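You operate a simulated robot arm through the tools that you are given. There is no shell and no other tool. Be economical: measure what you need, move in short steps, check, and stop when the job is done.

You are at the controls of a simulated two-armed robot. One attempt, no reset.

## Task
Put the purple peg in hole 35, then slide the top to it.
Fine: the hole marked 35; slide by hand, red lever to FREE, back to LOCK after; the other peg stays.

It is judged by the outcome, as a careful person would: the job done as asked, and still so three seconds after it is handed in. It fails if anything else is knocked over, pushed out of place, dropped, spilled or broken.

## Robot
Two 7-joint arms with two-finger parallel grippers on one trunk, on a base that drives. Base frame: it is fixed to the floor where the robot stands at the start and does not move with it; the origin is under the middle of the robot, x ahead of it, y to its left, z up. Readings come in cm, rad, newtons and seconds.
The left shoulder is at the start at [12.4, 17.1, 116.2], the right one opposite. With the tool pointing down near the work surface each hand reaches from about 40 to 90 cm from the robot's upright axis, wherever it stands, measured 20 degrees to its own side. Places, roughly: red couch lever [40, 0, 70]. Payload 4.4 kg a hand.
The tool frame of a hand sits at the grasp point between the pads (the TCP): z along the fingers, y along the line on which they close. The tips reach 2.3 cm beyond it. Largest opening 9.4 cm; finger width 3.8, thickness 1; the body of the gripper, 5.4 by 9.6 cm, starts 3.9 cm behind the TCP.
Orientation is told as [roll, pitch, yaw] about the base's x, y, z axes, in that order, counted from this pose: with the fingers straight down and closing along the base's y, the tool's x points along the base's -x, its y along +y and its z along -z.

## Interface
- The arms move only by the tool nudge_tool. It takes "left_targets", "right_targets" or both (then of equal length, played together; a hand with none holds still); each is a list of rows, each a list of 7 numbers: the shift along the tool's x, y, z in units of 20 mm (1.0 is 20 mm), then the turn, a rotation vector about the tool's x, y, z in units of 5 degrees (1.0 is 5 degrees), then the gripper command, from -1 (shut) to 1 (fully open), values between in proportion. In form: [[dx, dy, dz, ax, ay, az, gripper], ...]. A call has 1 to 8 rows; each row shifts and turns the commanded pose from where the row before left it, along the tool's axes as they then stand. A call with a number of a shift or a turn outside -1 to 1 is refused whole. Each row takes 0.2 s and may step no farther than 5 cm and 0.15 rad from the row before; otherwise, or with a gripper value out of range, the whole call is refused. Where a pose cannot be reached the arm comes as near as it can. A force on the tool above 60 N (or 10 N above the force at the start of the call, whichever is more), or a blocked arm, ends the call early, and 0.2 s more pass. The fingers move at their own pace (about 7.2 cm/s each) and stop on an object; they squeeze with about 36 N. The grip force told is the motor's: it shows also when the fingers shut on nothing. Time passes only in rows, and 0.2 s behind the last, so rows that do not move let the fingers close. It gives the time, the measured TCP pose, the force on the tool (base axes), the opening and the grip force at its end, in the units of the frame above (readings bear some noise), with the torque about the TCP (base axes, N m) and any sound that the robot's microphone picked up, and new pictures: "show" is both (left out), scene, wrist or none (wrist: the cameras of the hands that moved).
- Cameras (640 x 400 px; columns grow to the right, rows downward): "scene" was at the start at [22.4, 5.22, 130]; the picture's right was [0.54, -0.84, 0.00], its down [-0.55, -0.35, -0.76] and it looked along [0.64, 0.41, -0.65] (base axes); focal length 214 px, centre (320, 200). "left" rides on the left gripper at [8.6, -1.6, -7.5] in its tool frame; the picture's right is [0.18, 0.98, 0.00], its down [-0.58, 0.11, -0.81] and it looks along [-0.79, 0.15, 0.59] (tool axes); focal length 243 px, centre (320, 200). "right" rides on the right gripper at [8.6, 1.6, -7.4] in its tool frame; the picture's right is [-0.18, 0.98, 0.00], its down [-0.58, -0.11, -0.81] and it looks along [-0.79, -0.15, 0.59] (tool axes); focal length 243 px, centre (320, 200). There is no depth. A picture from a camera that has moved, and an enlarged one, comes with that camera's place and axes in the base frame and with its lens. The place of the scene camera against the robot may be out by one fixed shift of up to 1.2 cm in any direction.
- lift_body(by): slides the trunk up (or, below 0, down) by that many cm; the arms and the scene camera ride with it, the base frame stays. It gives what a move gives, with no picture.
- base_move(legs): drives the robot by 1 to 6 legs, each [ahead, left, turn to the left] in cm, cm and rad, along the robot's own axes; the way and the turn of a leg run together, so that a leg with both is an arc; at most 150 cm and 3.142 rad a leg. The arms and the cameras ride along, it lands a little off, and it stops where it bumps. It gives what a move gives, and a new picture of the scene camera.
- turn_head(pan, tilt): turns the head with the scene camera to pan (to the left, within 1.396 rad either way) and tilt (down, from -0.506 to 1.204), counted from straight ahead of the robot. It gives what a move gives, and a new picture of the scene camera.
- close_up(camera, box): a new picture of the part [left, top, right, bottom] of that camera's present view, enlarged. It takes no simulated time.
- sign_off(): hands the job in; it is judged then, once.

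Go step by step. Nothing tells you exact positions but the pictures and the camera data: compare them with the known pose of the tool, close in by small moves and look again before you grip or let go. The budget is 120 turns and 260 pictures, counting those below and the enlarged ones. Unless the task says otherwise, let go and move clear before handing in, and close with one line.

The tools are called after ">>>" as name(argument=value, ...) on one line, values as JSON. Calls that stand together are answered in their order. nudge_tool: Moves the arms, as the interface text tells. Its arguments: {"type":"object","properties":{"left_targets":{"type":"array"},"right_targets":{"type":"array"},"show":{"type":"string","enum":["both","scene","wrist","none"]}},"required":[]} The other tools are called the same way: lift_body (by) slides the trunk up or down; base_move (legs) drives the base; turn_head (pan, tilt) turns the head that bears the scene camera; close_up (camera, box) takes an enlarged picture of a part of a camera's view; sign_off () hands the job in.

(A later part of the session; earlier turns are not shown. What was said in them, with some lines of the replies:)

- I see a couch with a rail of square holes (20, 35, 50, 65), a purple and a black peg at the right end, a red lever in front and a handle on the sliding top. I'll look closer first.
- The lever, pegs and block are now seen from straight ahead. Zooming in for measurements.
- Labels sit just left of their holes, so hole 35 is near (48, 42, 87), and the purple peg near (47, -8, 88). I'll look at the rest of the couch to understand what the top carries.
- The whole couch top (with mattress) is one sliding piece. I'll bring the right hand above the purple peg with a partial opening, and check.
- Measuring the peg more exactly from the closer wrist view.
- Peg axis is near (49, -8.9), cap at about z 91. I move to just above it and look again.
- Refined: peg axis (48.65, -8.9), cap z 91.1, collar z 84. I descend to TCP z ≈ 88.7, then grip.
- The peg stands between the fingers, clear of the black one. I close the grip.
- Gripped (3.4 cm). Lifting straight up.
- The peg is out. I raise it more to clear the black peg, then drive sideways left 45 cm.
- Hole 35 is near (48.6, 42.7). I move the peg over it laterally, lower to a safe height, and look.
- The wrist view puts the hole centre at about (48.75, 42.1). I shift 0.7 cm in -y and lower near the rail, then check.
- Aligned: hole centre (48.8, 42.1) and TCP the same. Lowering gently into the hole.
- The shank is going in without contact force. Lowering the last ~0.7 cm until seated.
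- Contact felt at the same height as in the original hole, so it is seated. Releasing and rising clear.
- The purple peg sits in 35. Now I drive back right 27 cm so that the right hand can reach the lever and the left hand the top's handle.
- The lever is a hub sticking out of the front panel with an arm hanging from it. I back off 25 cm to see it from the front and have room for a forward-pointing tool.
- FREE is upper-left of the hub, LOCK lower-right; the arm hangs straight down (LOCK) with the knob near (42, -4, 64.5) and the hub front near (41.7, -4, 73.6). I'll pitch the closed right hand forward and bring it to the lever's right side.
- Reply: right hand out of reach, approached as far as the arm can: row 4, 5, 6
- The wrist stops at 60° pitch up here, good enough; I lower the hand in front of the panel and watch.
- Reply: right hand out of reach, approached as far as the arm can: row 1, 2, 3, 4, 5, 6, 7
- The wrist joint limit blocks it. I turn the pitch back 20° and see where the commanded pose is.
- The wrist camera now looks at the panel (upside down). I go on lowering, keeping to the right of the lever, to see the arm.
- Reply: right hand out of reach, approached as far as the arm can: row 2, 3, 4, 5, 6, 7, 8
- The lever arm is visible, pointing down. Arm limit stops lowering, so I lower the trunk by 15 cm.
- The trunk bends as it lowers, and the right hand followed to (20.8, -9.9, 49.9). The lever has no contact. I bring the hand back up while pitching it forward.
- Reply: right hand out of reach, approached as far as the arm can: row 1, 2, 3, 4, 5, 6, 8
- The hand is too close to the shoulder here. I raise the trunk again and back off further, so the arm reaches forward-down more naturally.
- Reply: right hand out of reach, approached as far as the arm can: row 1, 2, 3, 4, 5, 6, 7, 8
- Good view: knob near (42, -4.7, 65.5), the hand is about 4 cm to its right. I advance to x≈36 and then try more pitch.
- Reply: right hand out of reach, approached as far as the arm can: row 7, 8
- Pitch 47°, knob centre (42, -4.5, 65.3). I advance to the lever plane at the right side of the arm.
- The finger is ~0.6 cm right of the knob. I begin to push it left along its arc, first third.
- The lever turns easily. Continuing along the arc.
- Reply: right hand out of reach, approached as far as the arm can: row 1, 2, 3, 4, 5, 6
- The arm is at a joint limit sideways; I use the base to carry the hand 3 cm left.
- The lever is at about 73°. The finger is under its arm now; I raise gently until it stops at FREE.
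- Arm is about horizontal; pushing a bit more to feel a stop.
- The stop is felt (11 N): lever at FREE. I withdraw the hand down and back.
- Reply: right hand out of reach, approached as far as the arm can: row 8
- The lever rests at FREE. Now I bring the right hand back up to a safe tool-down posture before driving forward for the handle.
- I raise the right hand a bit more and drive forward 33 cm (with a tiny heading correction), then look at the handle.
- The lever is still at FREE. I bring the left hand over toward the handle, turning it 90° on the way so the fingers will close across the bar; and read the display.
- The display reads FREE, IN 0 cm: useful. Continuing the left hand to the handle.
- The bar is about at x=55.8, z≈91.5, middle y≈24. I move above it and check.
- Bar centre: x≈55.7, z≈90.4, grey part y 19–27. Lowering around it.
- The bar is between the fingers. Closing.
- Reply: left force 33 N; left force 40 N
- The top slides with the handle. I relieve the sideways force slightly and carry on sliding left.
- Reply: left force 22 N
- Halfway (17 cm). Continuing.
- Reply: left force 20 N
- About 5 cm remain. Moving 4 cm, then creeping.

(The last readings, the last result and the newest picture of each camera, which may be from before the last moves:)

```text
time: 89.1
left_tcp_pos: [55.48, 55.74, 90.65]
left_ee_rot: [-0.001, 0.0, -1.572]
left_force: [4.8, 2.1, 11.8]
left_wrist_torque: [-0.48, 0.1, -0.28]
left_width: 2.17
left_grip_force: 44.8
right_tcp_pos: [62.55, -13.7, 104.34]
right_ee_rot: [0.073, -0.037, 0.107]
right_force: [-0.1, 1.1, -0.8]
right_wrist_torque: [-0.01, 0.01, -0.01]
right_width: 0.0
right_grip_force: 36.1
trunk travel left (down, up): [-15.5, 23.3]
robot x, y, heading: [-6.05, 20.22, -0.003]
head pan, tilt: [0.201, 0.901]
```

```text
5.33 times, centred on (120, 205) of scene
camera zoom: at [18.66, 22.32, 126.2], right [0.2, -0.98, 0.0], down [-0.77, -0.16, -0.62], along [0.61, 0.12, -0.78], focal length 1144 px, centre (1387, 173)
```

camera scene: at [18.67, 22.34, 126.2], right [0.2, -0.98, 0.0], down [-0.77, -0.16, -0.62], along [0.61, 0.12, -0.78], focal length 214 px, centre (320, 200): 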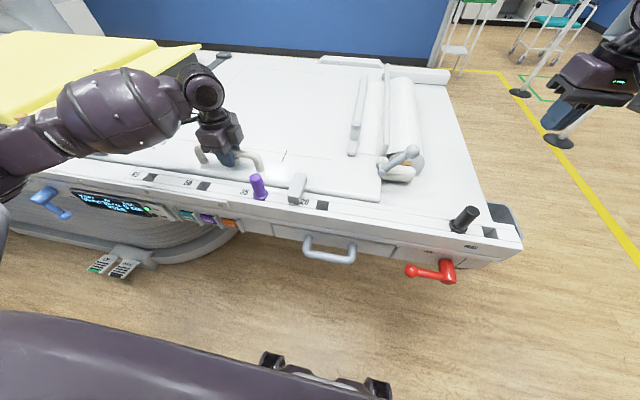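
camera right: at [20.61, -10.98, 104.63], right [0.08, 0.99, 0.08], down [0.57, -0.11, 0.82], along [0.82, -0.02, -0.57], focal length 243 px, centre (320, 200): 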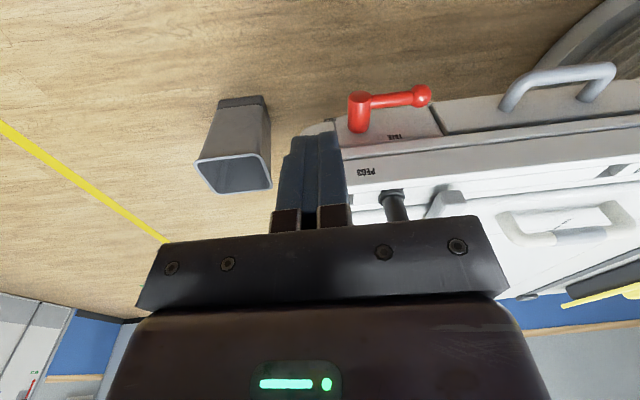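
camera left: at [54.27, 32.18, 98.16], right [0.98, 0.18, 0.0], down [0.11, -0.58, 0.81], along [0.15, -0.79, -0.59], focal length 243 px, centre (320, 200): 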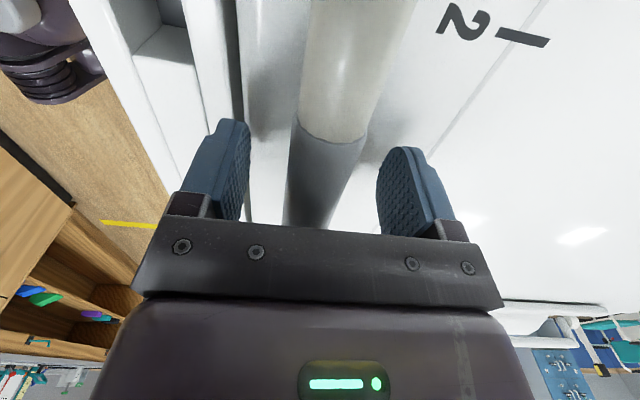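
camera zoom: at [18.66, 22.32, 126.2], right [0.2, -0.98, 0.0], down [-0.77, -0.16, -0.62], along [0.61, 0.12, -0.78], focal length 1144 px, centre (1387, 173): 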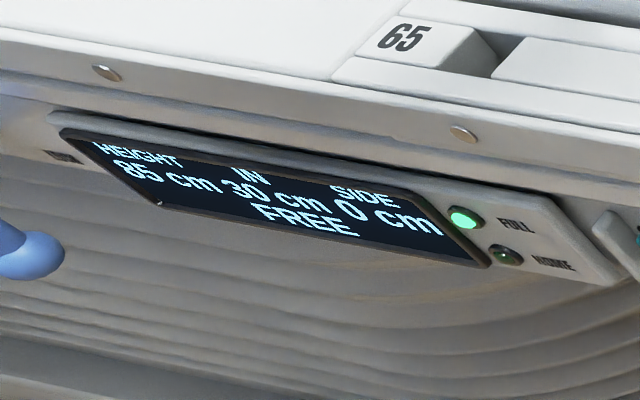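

Display says 30 cm; a small gap is left. Creeping on until contact is felt.

>>> nudge_tool(left_targets=[[0.15, 0, 0, 0, 0, 0, -1], [0.15, 0, 0, 0, 0, 0, -1], [0.15, 0, 0, 0, 0, 0, -1], [0.15, 0, 0, 0, 0, 0, -1], [0.15, 0, 0, 0, 0, 0, -1], [0.15, 0, 0, 0, 0, 0, -1], [0.15, 0, 0, 0, 0, 0, -1], [0.15, 0, 0, 0, 0, 0, -1]], show="none")

>>> close_up(camera="scene", box=[200, 150, 360, 250])

>>> close_up(camera="scene", box=[60, 180, 180, 230])

```text
time: 90.9
left_tcp_pos: [55.42, 57.98, 90.59]
left_ee_rot: [-0.001, 0.0, -1.571]
left_force: [4.1, -2.8, 8.0]
left_wrist_torque: [-0.16, 0.13, -0.28]
left_width: 2.18
left_grip_force: 44.8
right_tcp_pos: [62.62, -13.81, 104.32]
right_ee_rot: [0.07, -0.036, 0.109]
right_force: [0.0, 0.8, -0.6]
right_wrist_torque: [0.02, 0.01, 0.0]
right_width: 0.0
right_grip_force: 36.0
trunk travel left (down, up): [-15.5, 23.3]
robot x, y, heading: [-6.25, 20.24, -0.003]
head pan, tilt: [0.201, 0.901]
```

```text
4.00 times, centred on (280, 200) of scene
camera zoom: at [18.69, 22.3, 126.19], right [0.2, -0.98, 0.0], down [-0.77, -0.16, -0.62], along [0.61, 0.12, -0.78], focal length 858 px, centre (480, 200)
```

zoom: 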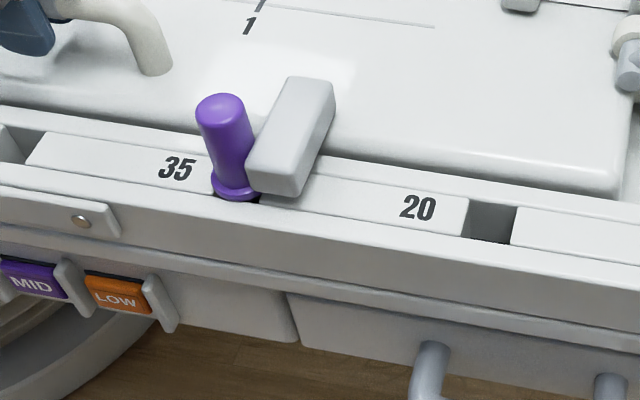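

```text
5.33 times, centred on (120, 205) of scene
camera zoom: at [18.69, 22.3, 126.19], right [0.2, -0.98, 0.0], down [-0.77, -0.16, -0.62], along [0.61, 0.12, -0.78], focal length 1144 px, centre (1387, 173)
```

zoom: 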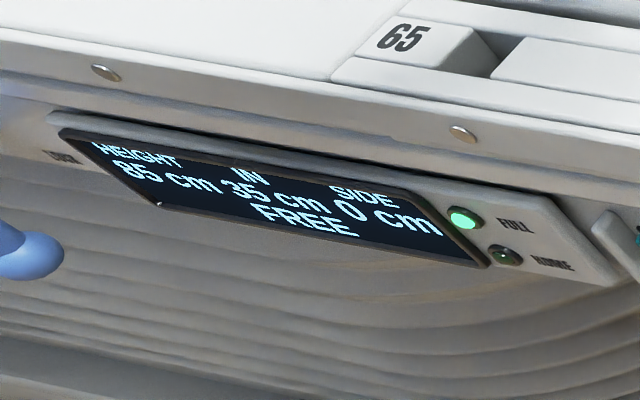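

Display: 35 cm, and the block appears at the peg. One more gentle push to confirm contact.

>>> nudge_tool(left_targets=[[0.1, 0, 0, 0, 0, 0, -1], [0.1, 0, 0, 0, 0, 0, -1], [0, 0, 0, 0, 0, 0, -1], [0, 0, 0, 0, 0, 0, -1]], show="wrist")

>>> close_up(camera="scene", box=[230, 160, 310, 210])

```text
time: 91.9
left_tcp_pos: [55.43, 58.59, 90.6]
left_ee_rot: [0.0, 0.001, -1.571]
left_force: [3.5, 1.2, 8.4]
left_wrist_torque: [-0.45, 0.06, -0.25]
left_width: 2.18
left_grip_force: 45.2
right_tcp_pos: [62.67, -13.68, 104.42]
right_ee_rot: [0.072, -0.038, 0.107]
right_force: [-0.4, 0.2, 0.5]
right_wrist_torque: [0.01, 0.0, 0.01]
right_width: 0.0
right_grip_force: 35.8
trunk travel left (down, up): [-15.5, 23.3]
robot x, y, heading: [-5.71, 20.01, -0.001]
head pan, tilt: [0.201, 0.901]
camera left: at [53.82, 67.14, 98.14], right [0.98, 0.18, 0.0], down [0.11, -0.58, 0.81], along [0.15, -0.79, -0.59], focal length 243 px, centre (320, 200)
```

left: 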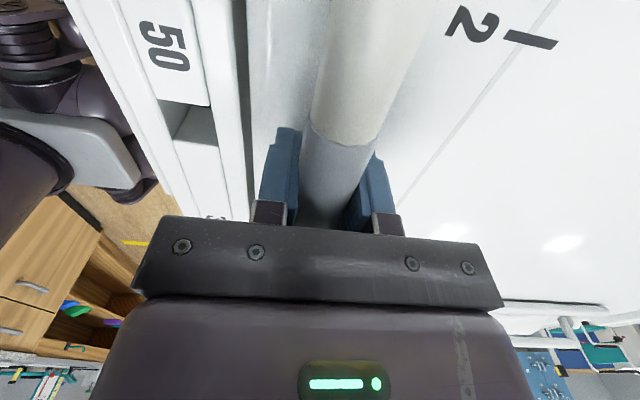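

```text
8.00 times, centred on (270, 185) of scene
camera zoom: at [18.67, 22.32, 126.2], right [0.2, -0.98, 0.0], down [-0.77, -0.16, -0.62], along [0.61, 0.12, -0.78], focal length 1716 px, centre (720, 320)
```

zoom: 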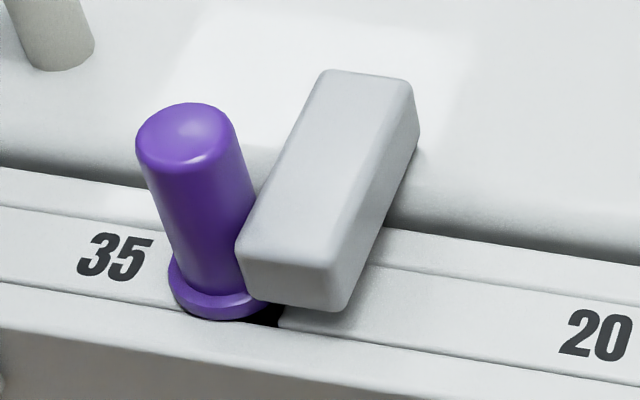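

The block touches the peg, which is taking up its play in the hole. Pushing on gently until it resists.

>>> nudge_tool(left_targets=[[0.1, 0, 0, 0, 0, 0, -1], [0.1, 0, 0, 0, 0, 0, -1], [0, 0, 0, 0, 0, 0, -1], [0, 0, 0, 0, 0, 0, -1]], show="none")

>>> close_up(camera="scene", box=[230, 160, 310, 210])

```text
time: 92.9
left_tcp_pos: [55.53, 58.52, 90.62]
left_ee_rot: [-0.001, 0.0, -1.571]
left_force: [-1.6, -20.1, 2.0]
left_wrist_torque: [0.64, -0.02, 0.42]
left_width: 2.15
left_grip_force: 45.3
right_tcp_pos: [62.57, -13.96, 104.31]
right_ee_rot: [0.073, -0.037, 0.106]
right_force: [0.9, -0.1, 0.4]
right_wrist_torque: [0.01, 0.0, -0.03]
right_width: 0.0
right_grip_force: 36.1
trunk travel left (down, up): [-15.5, 23.3]
robot x, y, heading: [-5.99, 20.45, 0.003]
head pan, tilt: [0.201, 0.901]
```

```text
8.00 times, centred on (270, 185) of scene
camera zoom: at [18.67, 22.1, 126.19], right [0.2, -0.98, 0.0], down [-0.77, -0.15, -0.62], along [0.61, 0.12, -0.78], focal length 1716 px, centre (720, 320)
```

zoom: 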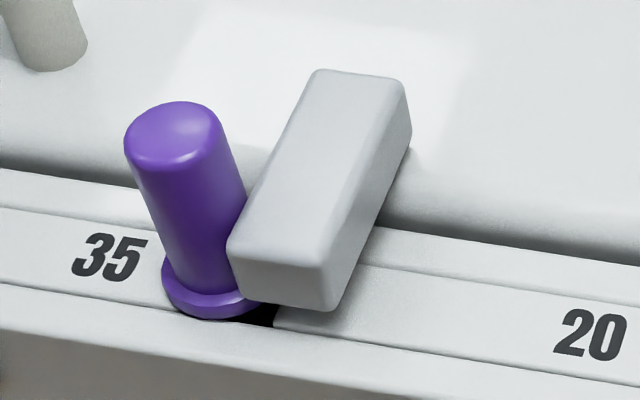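

Firm contact (20 N). I relax the push and open the hand.

>>> nudge_tool(left_targets=[[-0.1, 0, 0, 0, 0, 0, -1], [-0.05, 0, 0, 0, 0, 0, -1], [0, 0, 0, 0, 0, 0, -1]], show="none")

>>> nudge_tool(left_targets=[[0, 0, 0, 0, 0, 0, 0.2], [0, 0, 0, 0, 0, 0, 0.4], [0, 0, 0, 0, 0, 0, 0.4], [0, 0, -0.4, 0, 0, 0, 0.4], [0, 0, -0.8, 0, 0, 0, 0.4], [0, 0, -0.9, 0, 0, 0, 0.4], [0, 0, -0.9, 0, 0, 0, 0.4], [0, 0, -0.9, 0, 0, 0, 0.4]], show="scene")

>>> close_up(camera="scene", box=[230, 160, 310, 210])

>>> close_up(camera="scene", box=[60, 180, 180, 230])

```text
time: 93.7
left_tcp_pos: [55.52, 58.57, 90.54]
left_ee_rot: [0.001, 0.0, -1.572]
left_force: [1.1, -7.6, 2.6]
left_wrist_torque: [-1.3, 0.04, -0.28]
left_width: 2.17
left_grip_force: 45.3
right_tcp_pos: [62.66, -13.71, 104.36]
right_ee_rot: [0.071, -0.037, 0.108]
right_force: [0.0, 0.1, 0.3]
right_wrist_torque: [0.01, 0.02, -0.02]
right_width: 0.0
right_grip_force: 35.8
trunk travel left (down, up): [-15.5, 23.3]
robot x, y, heading: [-5.92, 20.03, 0.005]
head pan, tilt: [0.201, 0.901]
```

```text
time: 95.5
left_tcp_pos: [55.46, 58.58, 98.27]
left_ee_rot: [-0.001, 0.0, -1.571]
left_force: [0.2, 0.4, -0.1]
left_wrist_torque: [0.01, 0.01, 0.01]
left_width: 6.58
left_grip_force: 0.1
right_tcp_pos: [62.58, -13.78, 104.37]
right_ee_rot: [0.072, -0.037, 0.107]
right_force: [0.6, 0.2, 0.9]
right_wrist_torque: [-0.03, 0.02, -0.03]
right_width: 0.0
right_grip_force: 35.3
trunk travel left (down, up): [-15.5, 23.3]
robot x, y, heading: [-6.3, 20.04, -0.003]
head pan, tilt: [0.201, 0.901]
camera scene: at [18.67, 22.31, 126.2], right [0.2, -0.98, 0.0], down [-0.77, -0.16, -0.62], along [0.61, 0.12, -0.78], focal length 214 px, centre (320, 200)
```

scene: 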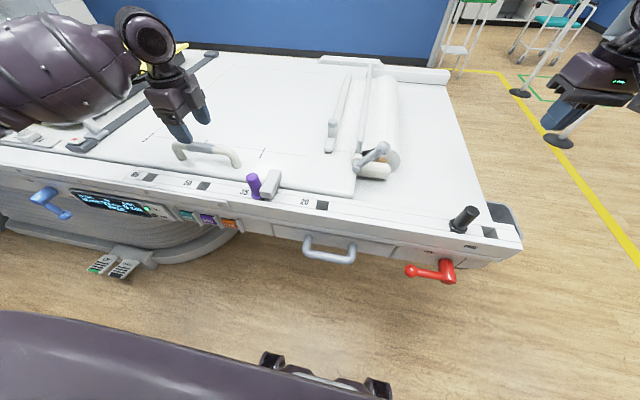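

```text
8.00 times, centred on (270, 185) of scene
camera zoom: at [18.67, 22.31, 126.2], right [0.2, -0.98, 0.0], down [-0.77, -0.16, -0.62], along [0.61, 0.12, -0.78], focal length 1716 px, centre (720, 320)
```

zoom: 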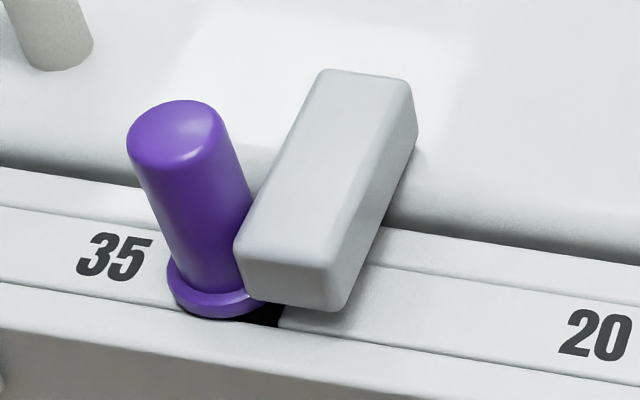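

```text
5.33 times, centred on (120, 205) of scene
camera zoom: at [18.67, 22.31, 126.2], right [0.2, -0.98, 0.0], down [-0.77, -0.16, -0.62], along [0.61, 0.12, -0.78], focal length 1144 px, centre (1387, 173)
```

zoom: 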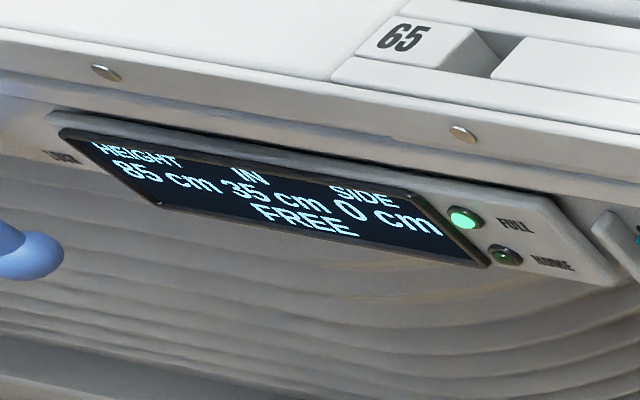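

The top stays at 35 cm against the peg. Now for the lever: I raise the left hand, drive back and a bit left, as before.

>>> nudge_tool(left_targets=[[0, 0, -0.9, 0, 0, 0, 0.4], [0, 0, -0.9, 0, 0, 0, 0.4], [0, 0, -0.9, 0, 0, 0, 0.4], [0, 0, -0.9, 0, 0, 0, 0.4], [0, 0, -0.9, 0, 0, 0, 0.4], [0, 0, -0.9, 0, 0, 0, 0.4]], show="none")

>>> base_move(legs=[[-33, 0, 0], [0, 6, 0]])

>>> turn_head(pan=-0.45, tilt=0.7)

```text
time: 96.9
left_tcp_pos: [55.52, 58.53, 109.4]
left_ee_rot: [-0.001, 0.0, -1.57]
left_force: [-0.2, -0.5, 0.1]
left_wrist_torque: [0.0, 0.01, 0.01]
left_width: 6.57
left_grip_force: 0.1
right_tcp_pos: [62.67, -13.71, 104.36]
right_ee_rot: [0.07, -0.037, 0.106]
right_force: [0.4, 0.3, 0.4]
right_wrist_torque: [-0.01, -0.01, 0.0]
right_width: 0.0
right_grip_force: 35.8
trunk travel left (down, up): [-15.5, 23.3]
robot x, y, heading: [-5.75, 20.38, -0.003]
head pan, tilt: [0.201, 0.901]
```

```text
time: 99.9
left_tcp_pos: [22.5, 64.48, 109.22]
left_ee_rot: [0.0, 0.0, -1.571]
left_force: [-0.3, 0.3, -0.3]
left_wrist_torque: [-0.04, 0.0, 0.0]
left_width: 6.58
left_grip_force: 0.0
right_tcp_pos: [29.59, -7.84, 104.33]
right_ee_rot: [0.07, -0.036, 0.107]
right_force: [0.9, -0.3, -0.1]
right_wrist_torque: [0.02, 0.0, -0.02]
right_width: 0.0
right_grip_force: 35.6
trunk travel left (down, up): [-15.5, 23.3]
robot x, y, heading: [-38.76, 26.06, 0.003]
head pan, tilt: [0.201, 0.901]
camera scene: at [-14.32, 28.23, 126.19], right [0.2, -0.98, 0.0], down [-0.77, -0.16, -0.62], along [0.61, 0.12, -0.78], focal length 214 px, centre (320, 200)
```

scene: 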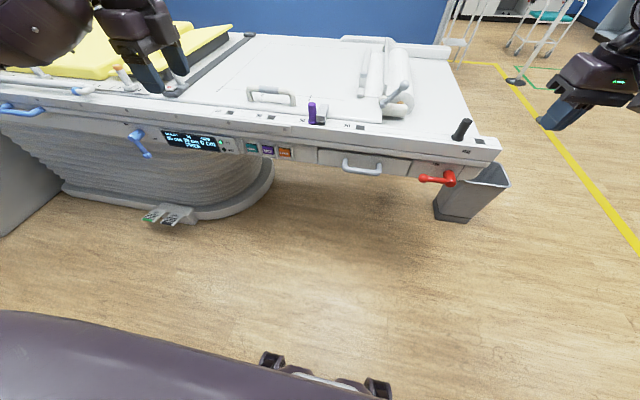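

```text
time: 100.9
left_tcp_pos: [22.48, 64.47, 109.25]
left_ee_rot: [0.0, -0.001, -1.57]
left_force: [-0.5, 0.1, -1.4]
left_wrist_torque: [0.02, -0.01, 0.02]
left_width: 6.57
left_grip_force: 0.0
right_tcp_pos: [29.69, -7.85, 104.23]
right_ee_rot: [0.072, -0.036, 0.106]
right_force: [0.3, 0.2, -0.4]
right_wrist_torque: [0.0, -0.01, 0.0]
right_width: 0.02
right_grip_force: 36.6
trunk travel left (down, up): [-15.5, 23.3]
robot x, y, heading: [-39.18, 25.74, -0.002]
head pan, tilt: [-0.45, 0.7]
camera scene: at [-14.08, 22.97, 127.8], right [-0.43, -0.9, 0.0], down [-0.58, 0.28, -0.76], along [0.69, -0.33, -0.64], focal length 214 px, centre (320, 200)
```

scene: 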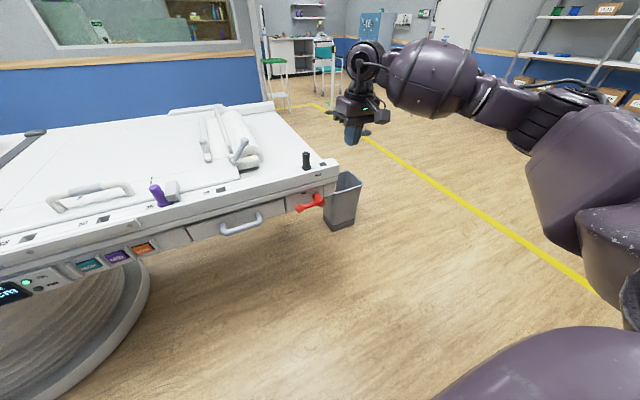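

>>> nudge_tool(right_targets=[[0, 0.6, 0.9, 0, 0, 0, -1], [0, 0.6, 0.9, 0, 0, 0, -1], [0, 0.6, 0.9, 0, 0, 0, -1], [0, 0.6, 0.9, 0, 0, 0, -1], [0, 0.6, 0.9, 0, 0, 0, -1], [0, 0.6, 0.9, 0, 0, 0, -1], [0, 0.6, 0.9, 0, 0, 0, -1], [0, 0.6, 0.9, 0, 0, 0, -1]], show="none")

>>> nudge_tool(right_targets=[[0, 0.6, 0.9, 0, 0, 0, -1], [0, 0.5, 0.5, 0, -1, 0, -1], [0, 0.5, 0.2, 0, -1, 0, -1], [0.1, 0, 0.4, 0, -1, 0, -1], [0.1, 0, 0.4, 0, -1, 0, -1], [0.2, 0, 0.3, 0, -1, 0, -1], [0.2, 0, 0.3, 0, -1, 0, -1], [0, 0, 0, 0, 0, 0, -1]])

```text
time: 102.7
left_tcp_pos: [22.48, 64.43, 109.23]
left_ee_rot: [-0.002, 0.0, -1.572]
left_force: [-0.2, 0.5, -0.1]
left_wrist_torque: [0.02, 0.01, -0.03]
left_width: 6.57
left_grip_force: 0.1
right_tcp_pos: [29.02, 2.67, 90.68]
right_ee_rot: [0.072, -0.038, 0.106]
right_force: [0.1, 0.0, 0.3]
right_wrist_torque: [0.0, 0.01, 0.01]
right_width: 0.01
right_grip_force: 35.9
trunk travel left (down, up): [-15.5, 23.3]
robot x, y, heading: [-38.74, 25.94, -0.005]
head pan, tilt: [-0.45, 0.7]
```

```text
time: 104.5
left_tcp_pos: [22.36, 64.42, 109.23]
left_ee_rot: [0.0, -0.001, -1.571]
left_force: [0.1, -0.4, -0.8]
left_wrist_torque: [0.0, -0.03, 0.02]
left_width: 6.6
left_grip_force: 0.0
right_tcp_pos: [28.42, 6.31, 84.56]
right_ee_rot: [0.084, -0.56, 0.065]
right_force: [0.1, -0.2, 0.0]
right_wrist_torque: [0.01, -0.04, 0.01]
right_width: 0.0
right_grip_force: 36.0
trunk travel left (down, up): [-15.5, 23.3]
robot x, y, heading: [-39.03, 26.46, 0.004]
head pan, tilt: [-0.45, 0.7]
camera scene: at [-14.09, 22.97, 127.81], right [-0.44, -0.9, 0.0], down [-0.58, 0.28, -0.77], along [0.69, -0.33, -0.64], focal length 214 px, centre (320, 200)
camera right: at [17.21, 6.6, 86.46], right [0.05, 0.98, 0.17], down [0.08, -0.17, 0.98], along [1.0, -0.03, -0.09], focal length 243 px, centre (320, 200)
```

scene: 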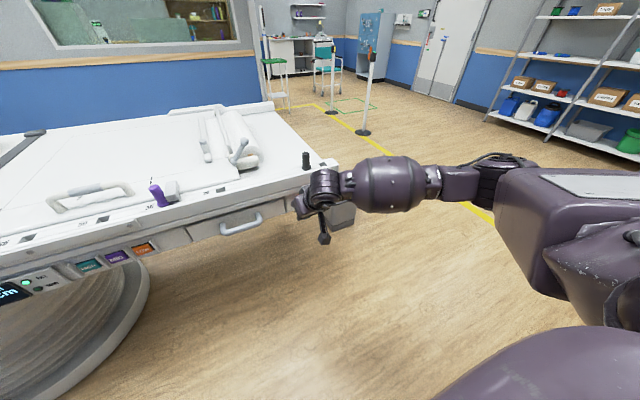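
right: 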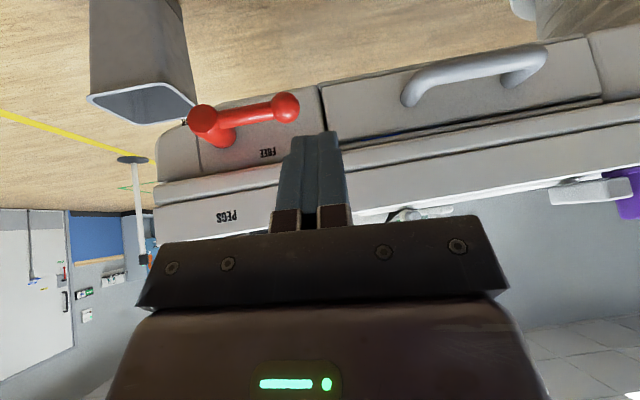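

Lever arm seen: knob (41.5, 3.9, 74), hub (…,-4.5, 74). I bring the finger above the knob end at z ≈ 79.5.

>>> nudge_tool(right_targets=[[-0.53, -0.23, 0.76, 0, 0, 0, -1], [-0.53, -0.23, 0.76, 0, 0, 0, -1], [-0.53, -0.23, 0.76, 0, 0, 0, -1], [-0.53, -0.23, 0.76, 0, 0, 0, -1], [-0.53, -0.23, 0.76, 0, 0, 0, -1], [-0.53, -0.23, 0.76, 0, 0, 0, -1], [-0.53, -0.23, 0.76, 0, 0, 0, -1], [0, 0, 0, 0, 0, 0, -1]])

>>> close_up(camera="scene", box=[250, 150, 390, 250])

```text
time: 106.3
left_tcp_pos: [22.38, 64.31, 109.22]
left_ee_rot: [-0.001, 0.0, -1.571]
left_force: [0.0, 0.0, -0.2]
left_wrist_torque: [0.0, -0.04, 0.03]
left_width: 6.59
left_grip_force: 0.0
right_tcp_pos: [40.72, 4.77, 79.26]
right_ee_rot: [0.085, -0.56, 0.065]
right_force: [-0.6, -0.9, -0.5]
right_wrist_torque: [0.0, 0.0, 0.01]
right_width: 0.0
right_grip_force: 35.7
trunk travel left (down, up): [-15.5, 23.3]
robot x, y, heading: [-39.21, 25.75, 0.003]
head pan, tilt: [-0.45, 0.7]
camera scene: at [-14.1, 22.96, 127.81], right [-0.44, -0.9, 0.0], down [-0.58, 0.28, -0.77], along [0.69, -0.33, -0.64], focal length 214 px, centre (320, 200)
camera right: at [29.41, 5.06, 81.17], right [0.05, 0.98, 0.17], down [0.08, -0.17, 0.98], along [1.0, -0.03, -0.09], focal length 243 px, centre (320, 200)
```

scene: 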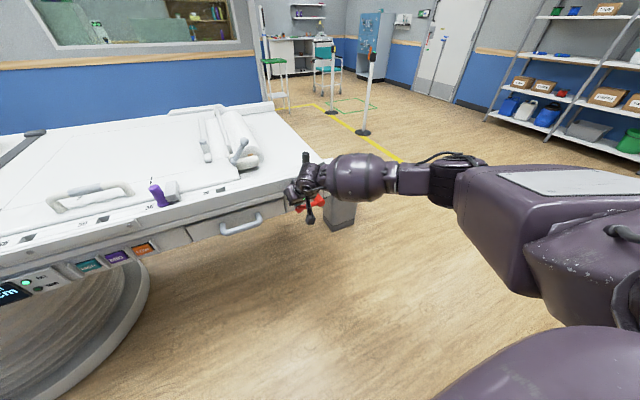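
right: 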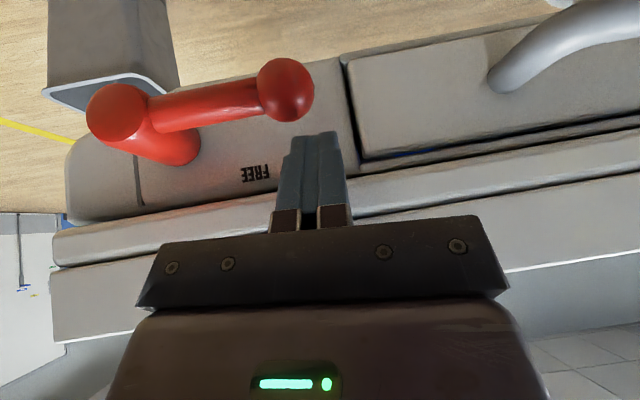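

```text
4.00 times, centred on (320, 200) of scene
camera zoom: at [-14.1, 22.96, 127.81], right [-0.44, -0.9, 0.0], down [-0.58, 0.28, -0.77], along [0.69, -0.33, -0.64], focal length 858 px, centre (320, 200)
```

zoom: 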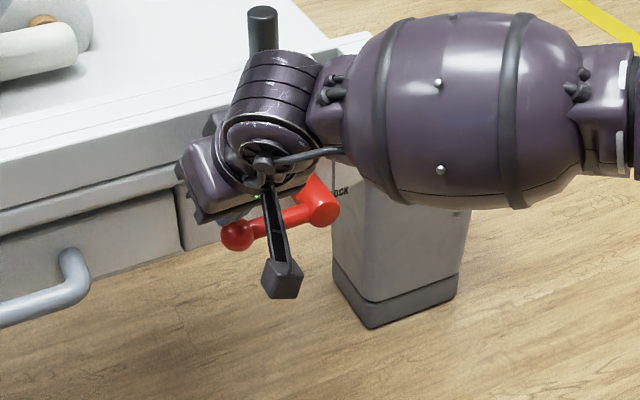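

The finger is above and slightly left of the knob. Shifting 1.4 cm right, then pressing down along the arc.

>>> nudge_tool(right_targets=[[-0.03, -0.7, -0.05, 0, 0, 0, -1], [0.205, 0, 0.33, 0, 0, 0, -1], [0.205, 0, 0.33, 0, 0, 0, -1], [0.205, 0, 0.33, 0, 0, 0, -1], [0.25, 0.03, 0.4, 0, 0, 0, -1], [0.25, 0.03, 0.4, 0, 0, 0, -1], [0.25, 0.03, 0.4, 0, 0, 0, -1]])

>>> close_up(camera="scene", box=[250, 150, 390, 250])

```text
time: 107.9
left_tcp_pos: [22.51, 64.46, 109.36]
left_ee_rot: [0.001, 0.001, -1.572]
left_force: [-0.3, -0.6, 0.4]
left_wrist_torque: [-0.02, -0.02, -0.02]
left_width: 6.61
left_grip_force: 0.0
right_tcp_pos: [40.79, 3.9, 74.23]
right_ee_rot: [0.084, -0.559, 0.063]
right_force: [-0.8, -0.1, 0.5]
right_wrist_torque: [0.01, 0.0, -0.02]
right_width: 0.0
right_grip_force: 35.9
trunk travel left (down, up): [-15.5, 23.3]
robot x, y, heading: [-39.07, 26.26, 0.003]
head pan, tilt: [-0.45, 0.7]
camera scene: at [-14.07, 22.98, 127.8], right [-0.44, -0.9, 0.0], down [-0.58, 0.28, -0.76], along [0.69, -0.33, -0.64], focal length 214 px, centre (320, 200)
camera right: at [29.49, 4.26, 76.06], right [0.05, 0.98, 0.17], down [0.08, -0.17, 0.98], along [1.0, -0.03, -0.09], focal length 243 px, centre (320, 200)
```

scene: 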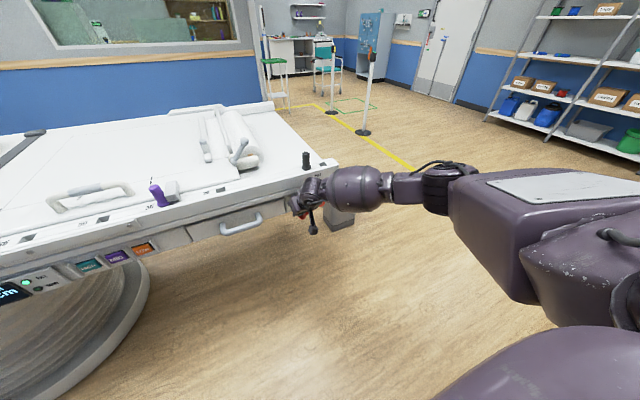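
right: 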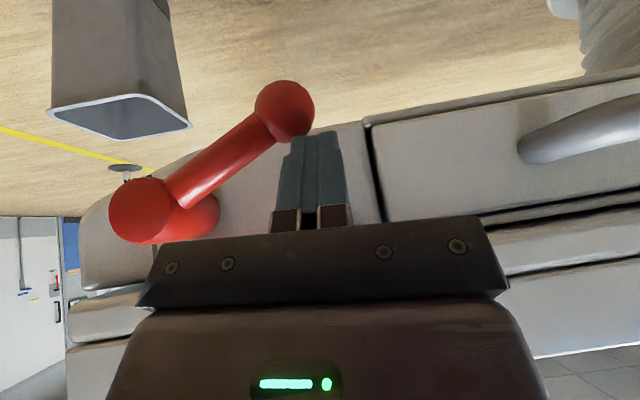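

```text
4.00 times, centred on (320, 200) of scene
camera zoom: at [-14.07, 22.98, 127.8], right [-0.44, -0.9, 0.0], down [-0.58, 0.28, -0.76], along [0.69, -0.33, -0.64], focal length 858 px, centre (320, 200)
```

zoom: 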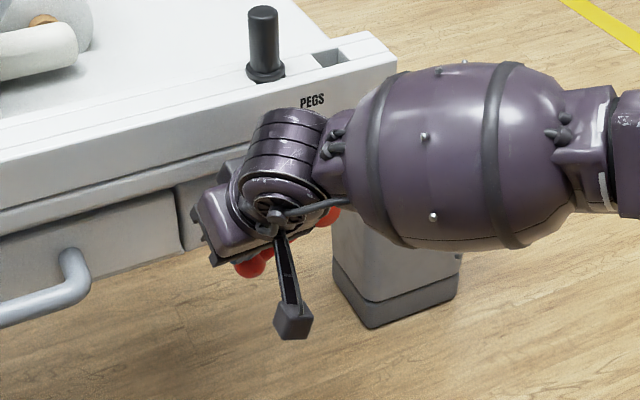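

The lever is at ~60°. Continuing downward with a bit more pitch and slightly back, to keep the hand's body off the hub.

>>> nudge_tool(right_targets=[[0.39, -0.15, 0.36, 0, -1, 0, -1], [0.39, -0.17, 0.34, 0, -1, 0, -1], [0.39, -0.19, 0.33, 0, 0, 0, -1], [0.39, -0.21, 0.33, 0, 0, 0, -1], [0.39, -0.23, 0.33, 0, 0, 0, -1], [0, 0, 0, 0, 0, 0, -1]])

>>> close_up(camera="scene", box=[250, 150, 390, 250])

```text
time: 109.3
left_tcp_pos: [22.56, 64.48, 109.32]
left_ee_rot: [0.0, -0.001, -1.571]
left_force: [-0.5, -0.1, -0.3]
left_wrist_torque: [-0.02, 0.0, -0.02]
left_width: 6.59
left_grip_force: 0.0
right_tcp_pos: [40.16, 2.17, 68.97]
right_ee_rot: [0.093, -0.732, 0.045]
right_force: [0.9, -0.8, -0.1]
right_wrist_torque: [0.02, -0.02, 0.01]
right_width: 0.0
right_grip_force: 35.6
trunk travel left (down, up): [-15.5, 23.3]
robot x, y, heading: [-39.28, 26.52, -0.003]
head pan, tilt: [-0.45, 0.7]
camera scene: at [-14.09, 22.96, 127.81], right [-0.44, -0.9, 0.0], down [-0.58, 0.28, -0.77], along [0.69, -0.33, -0.64], focal length 214 px, centre (320, 200)
camera right: at [28.64, 2.66, 68.86], right [0.03, 0.98, 0.19], down [-0.09, -0.19, 0.98], along [1.0, -0.05, 0.08], focal length 243 px, centre (320, 200)
```

scene: 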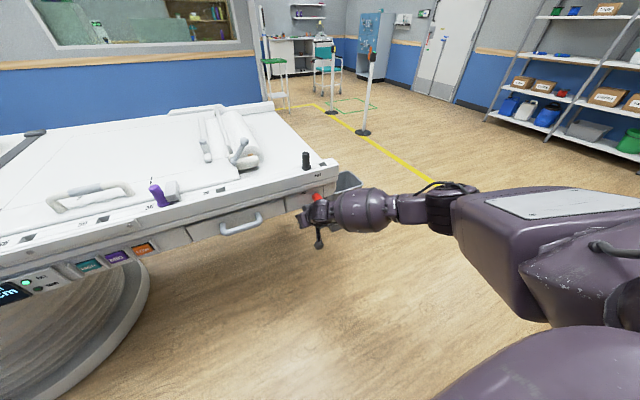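
right: 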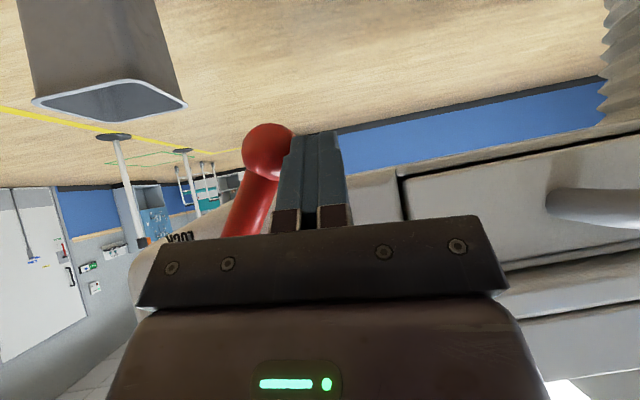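

```text
4.00 times, centred on (320, 200) of scene
camera zoom: at [-14.09, 22.96, 127.81], right [-0.44, -0.9, 0.0], down [-0.58, 0.28, -0.77], along [0.69, -0.33, -0.64], focal length 858 px, centre (320, 200)
```

zoom: 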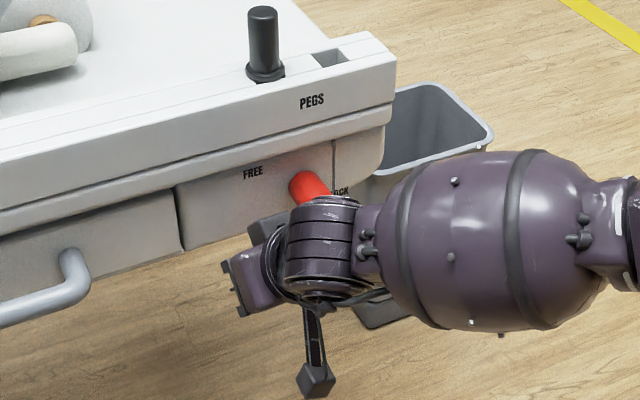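

About 30° left. Pushing right along the last part of the arc.

>>> nudge_tool(right_targets=[[0.16, -0.46, 0.18, 0, 0, 0, -1], [0.15, -0.46, 0.17, 0, 0, 0, -1], [0.14, -0.46, 0.156, 0, 0, 0, -1], [0.12, -0.46, 0.13, 0, 0, 0, -1], [0.1, -0.4, 0.1, 0, 0, 0, -1], [0, 0, 0, 0, 0, 0, -1]])

>>> close_up(camera="scene", box=[250, 150, 390, 250])

```text
time: 110.7
left_tcp_pos: [22.3, 64.73, 109.28]
left_ee_rot: [0.001, -0.002, -1.569]
left_force: [0.2, -0.8, 0.2]
left_wrist_torque: [-0.01, 0.01, 0.0]
left_width: 6.58
left_grip_force: 0.1
right_tcp_pos: [40.46, -1.11, 66.86]
right_ee_rot: [0.099, -0.735, 0.056]
right_force: [-10.5, 37.8, 3.5]
right_wrist_torque: [-2.83, -0.78, -0.26]
right_width: 0.0
right_grip_force: 35.8
trunk travel left (down, up): [-15.5, 23.3]
robot x, y, heading: [-38.99, 26.34, 0.003]
head pan, tilt: [-0.45, 0.7]
camera scene: at [-14.2, 23.35, 127.84], right [-0.43, -0.9, 0.0], down [-0.58, 0.28, -0.77], along [0.69, -0.33, -0.64], focal length 214 px, centre (320, 200)
camera right: at [29.02, -0.68, 66.68], right [0.02, 0.98, 0.2], down [-0.09, -0.19, 0.98], along [1.0, -0.03, 0.08], focal length 243 px, centre (320, 200)
```

scene: 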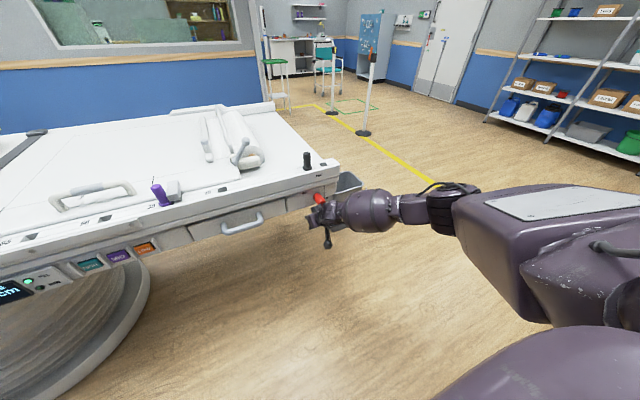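
right: 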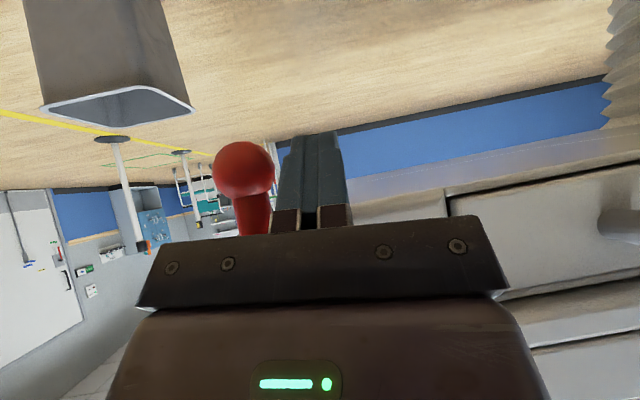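

```text
4.00 times, centred on (320, 200) of scene
camera zoom: at [-14.2, 23.35, 127.84], right [-0.43, -0.9, 0.0], down [-0.58, 0.28, -0.77], along [0.69, -0.33, -0.64], focal length 858 px, centre (320, 200)
```

zoom: 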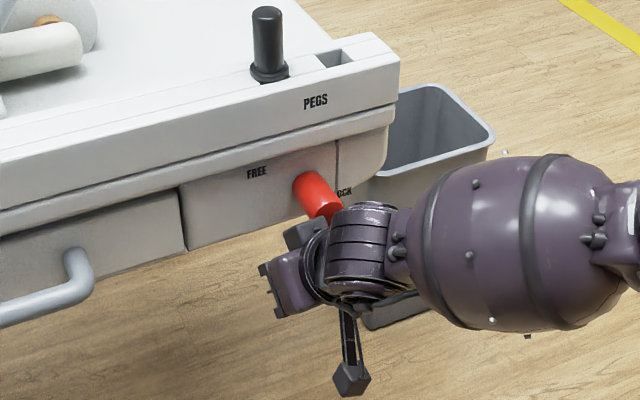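

The stop is felt and the knob is back at (…,-4.6, 65.4): LOCK. Backing off and away; then checking display.

>>> nudge_tool(right_targets=[[0, 0.5, 0, 0, 0, 0, -1], [0, 0.6, 0, 0, 0, 0, -1], [0.67, 0, -0.6, 0, 0, 0, -1], [0.67, 0, -0.6, 0, 0, 0, -1], [0.67, 0, -0.6, 0, 0, 0, -1], [0.67, 0, -0.6, 0, 0, 0, -1], [0.67, 0, -0.6, 0, 0, 0, -1], [0, 0, 0, 0, 0, 0, -1]], show="wrist")

>>> turn_head(pan=0.2, tilt=0.7)

>>> close_up(camera="scene", box=[150, 140, 270, 200])

>>> close_up(camera="scene", box=[280, 110, 500, 240])

```text
time: 112.5
left_tcp_pos: [22.49, 64.35, 109.22]
left_ee_rot: [0.002, -0.001, -1.57]
left_force: [-0.7, 0.6, 0.6]
left_wrist_torque: [-0.01, 0.03, 0.01]
left_width: 6.58
left_grip_force: 0.1
right_tcp_pos: [31.22, -0.93, 66.88]
right_ee_rot: [0.097, -0.733, 0.045]
right_force: [0.1, -0.6, 0.1]
right_wrist_torque: [0.02, -0.01, 0.01]
right_width: 0.0
right_grip_force: 36.4
trunk travel left (down, up): [-15.5, 23.3]
robot x, y, heading: [-39.14, 25.82, 0.002]
head pan, tilt: [-0.45, 0.7]
camera right: at [19.8, -0.42, 66.75], right [0.03, 0.98, 0.19], down [-0.09, -0.19, 0.98], along [1.0, -0.05, 0.08], focal length 243 px, centre (320, 200)
```

right: 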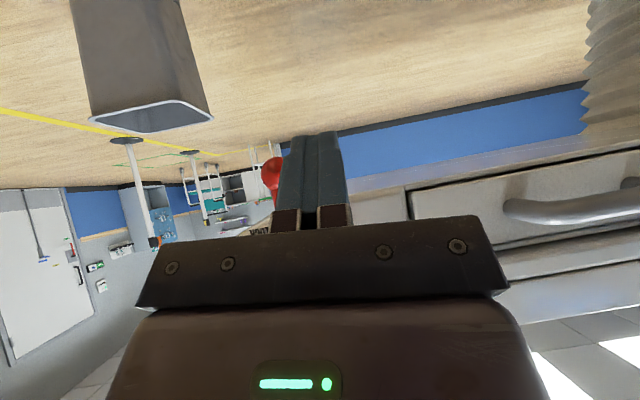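

```text
time: 113.5
left_tcp_pos: [22.48, 64.51, 109.24]
left_ee_rot: [-0.001, 0.0, -1.572]
left_force: [0.1, -0.1, -0.5]
left_wrist_torque: [0.02, 0.02, 0.0]
left_width: 6.6
left_grip_force: 0.0
right_tcp_pos: [31.17, -0.81, 67.08]
right_ee_rot: [0.096, -0.734, 0.045]
right_force: [0.0, -0.5, -0.4]
right_wrist_torque: [-0.04, 0.0, -0.03]
right_width: 0.03
right_grip_force: 35.8
trunk travel left (down, up): [-15.5, 23.3]
robot x, y, heading: [-38.83, 26.06, -0.003]
head pan, tilt: [0.201, 0.7]
camera scene: at [-13.4, 28.34, 127.8], right [0.2, -0.98, 0.0], down [-0.63, -0.13, -0.76], along [0.75, 0.15, -0.64], focal length 214 px, centre (320, 200)
```

scene: 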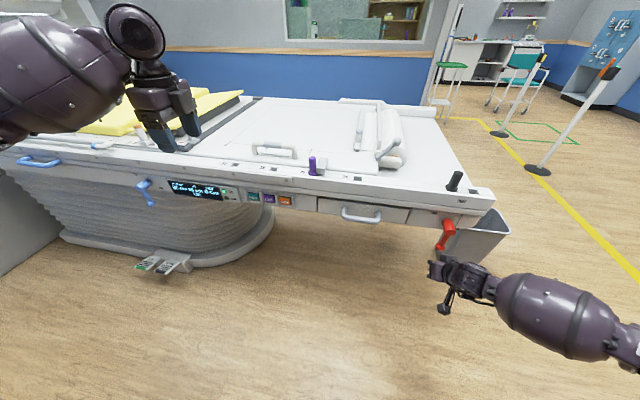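

```text
5.33 times, centred on (210, 170) of scene
camera zoom: at [-13.4, 28.34, 127.8], right [0.2, -0.98, 0.0], down [-0.63, -0.13, -0.76], along [0.75, 0.15, -0.64], focal length 1144 px, centre (907, 360)
```

zoom: 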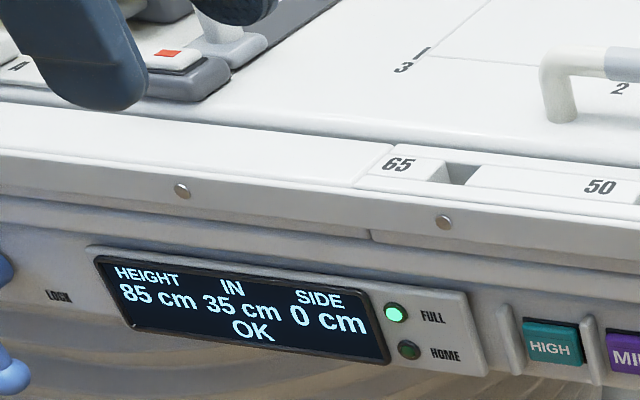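

```text
2.91 times, centred on (390, 175) of scene
camera zoom: at [-13.4, 28.34, 127.8], right [0.2, -0.98, 0.0], down [-0.63, -0.13, -0.76], along [0.75, 0.15, -0.64], focal length 624 px, centre (116, 273)
```

zoom: 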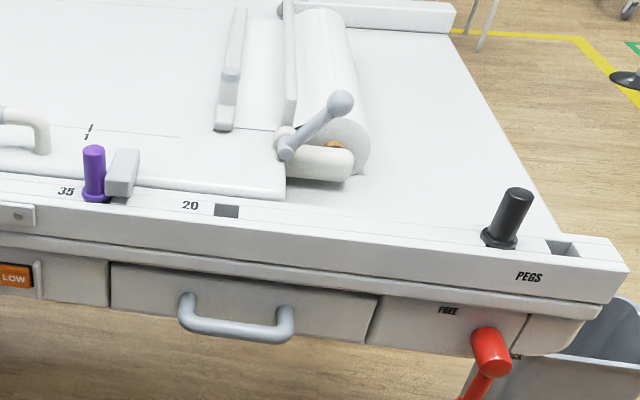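

The display reads "35 cm … OK" (locked). A last check of lever, peg and block.

>>> close_up(camera="scene", box=[410, 195, 490, 265])

>>> close_up(camera="scene", box=[295, 145, 345, 185])

```text
5.71 times, centred on (450, 230) of scene
camera zoom: at [-13.4, 28.34, 127.8], right [0.2, -0.98, 0.0], down [-0.63, -0.13, -0.76], along [0.75, 0.15, -0.64], focal length 1226 px, centre (-423, 29)
```

zoom: 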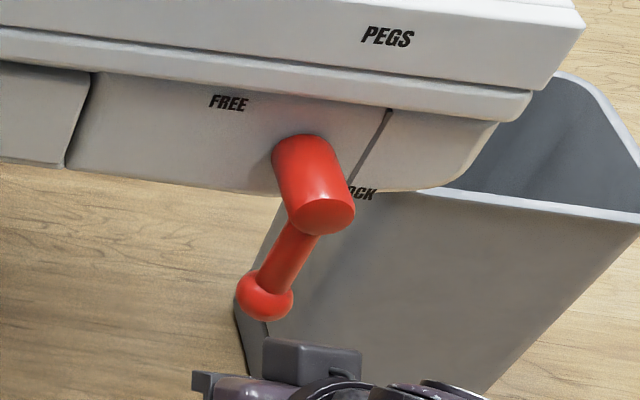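

```text
10.00 times, centred on (320, 165) of scene
camera zoom: at [-13.4, 28.34, 127.8], right [0.2, -0.98, 0.0], down [-0.63, -0.13, -0.76], along [0.75, 0.15, -0.64], focal length 2145 px, centre (320, 550)
```

zoom: 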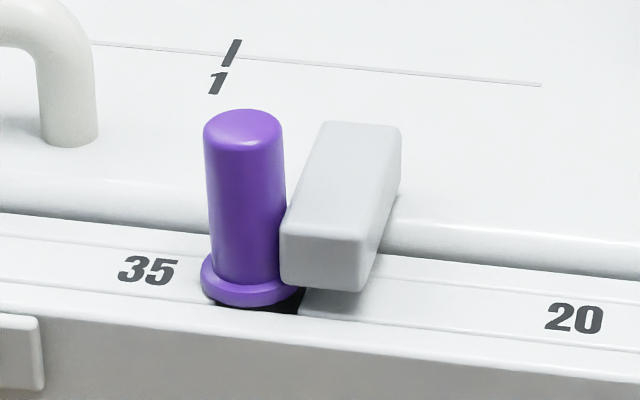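

The block rests on the purple peg in hole 35, the lever is at LOCK and the black peg is untouched. Both hands are clear, so I hand the job in.

>>> sign_off()

```text
The job is handed in.
```

The purple peg is in hole 35 and the top is slid up against it. The display reads IN 35 cm and OK. The red lever is back at LOCK, and the black peg stayed where it was.
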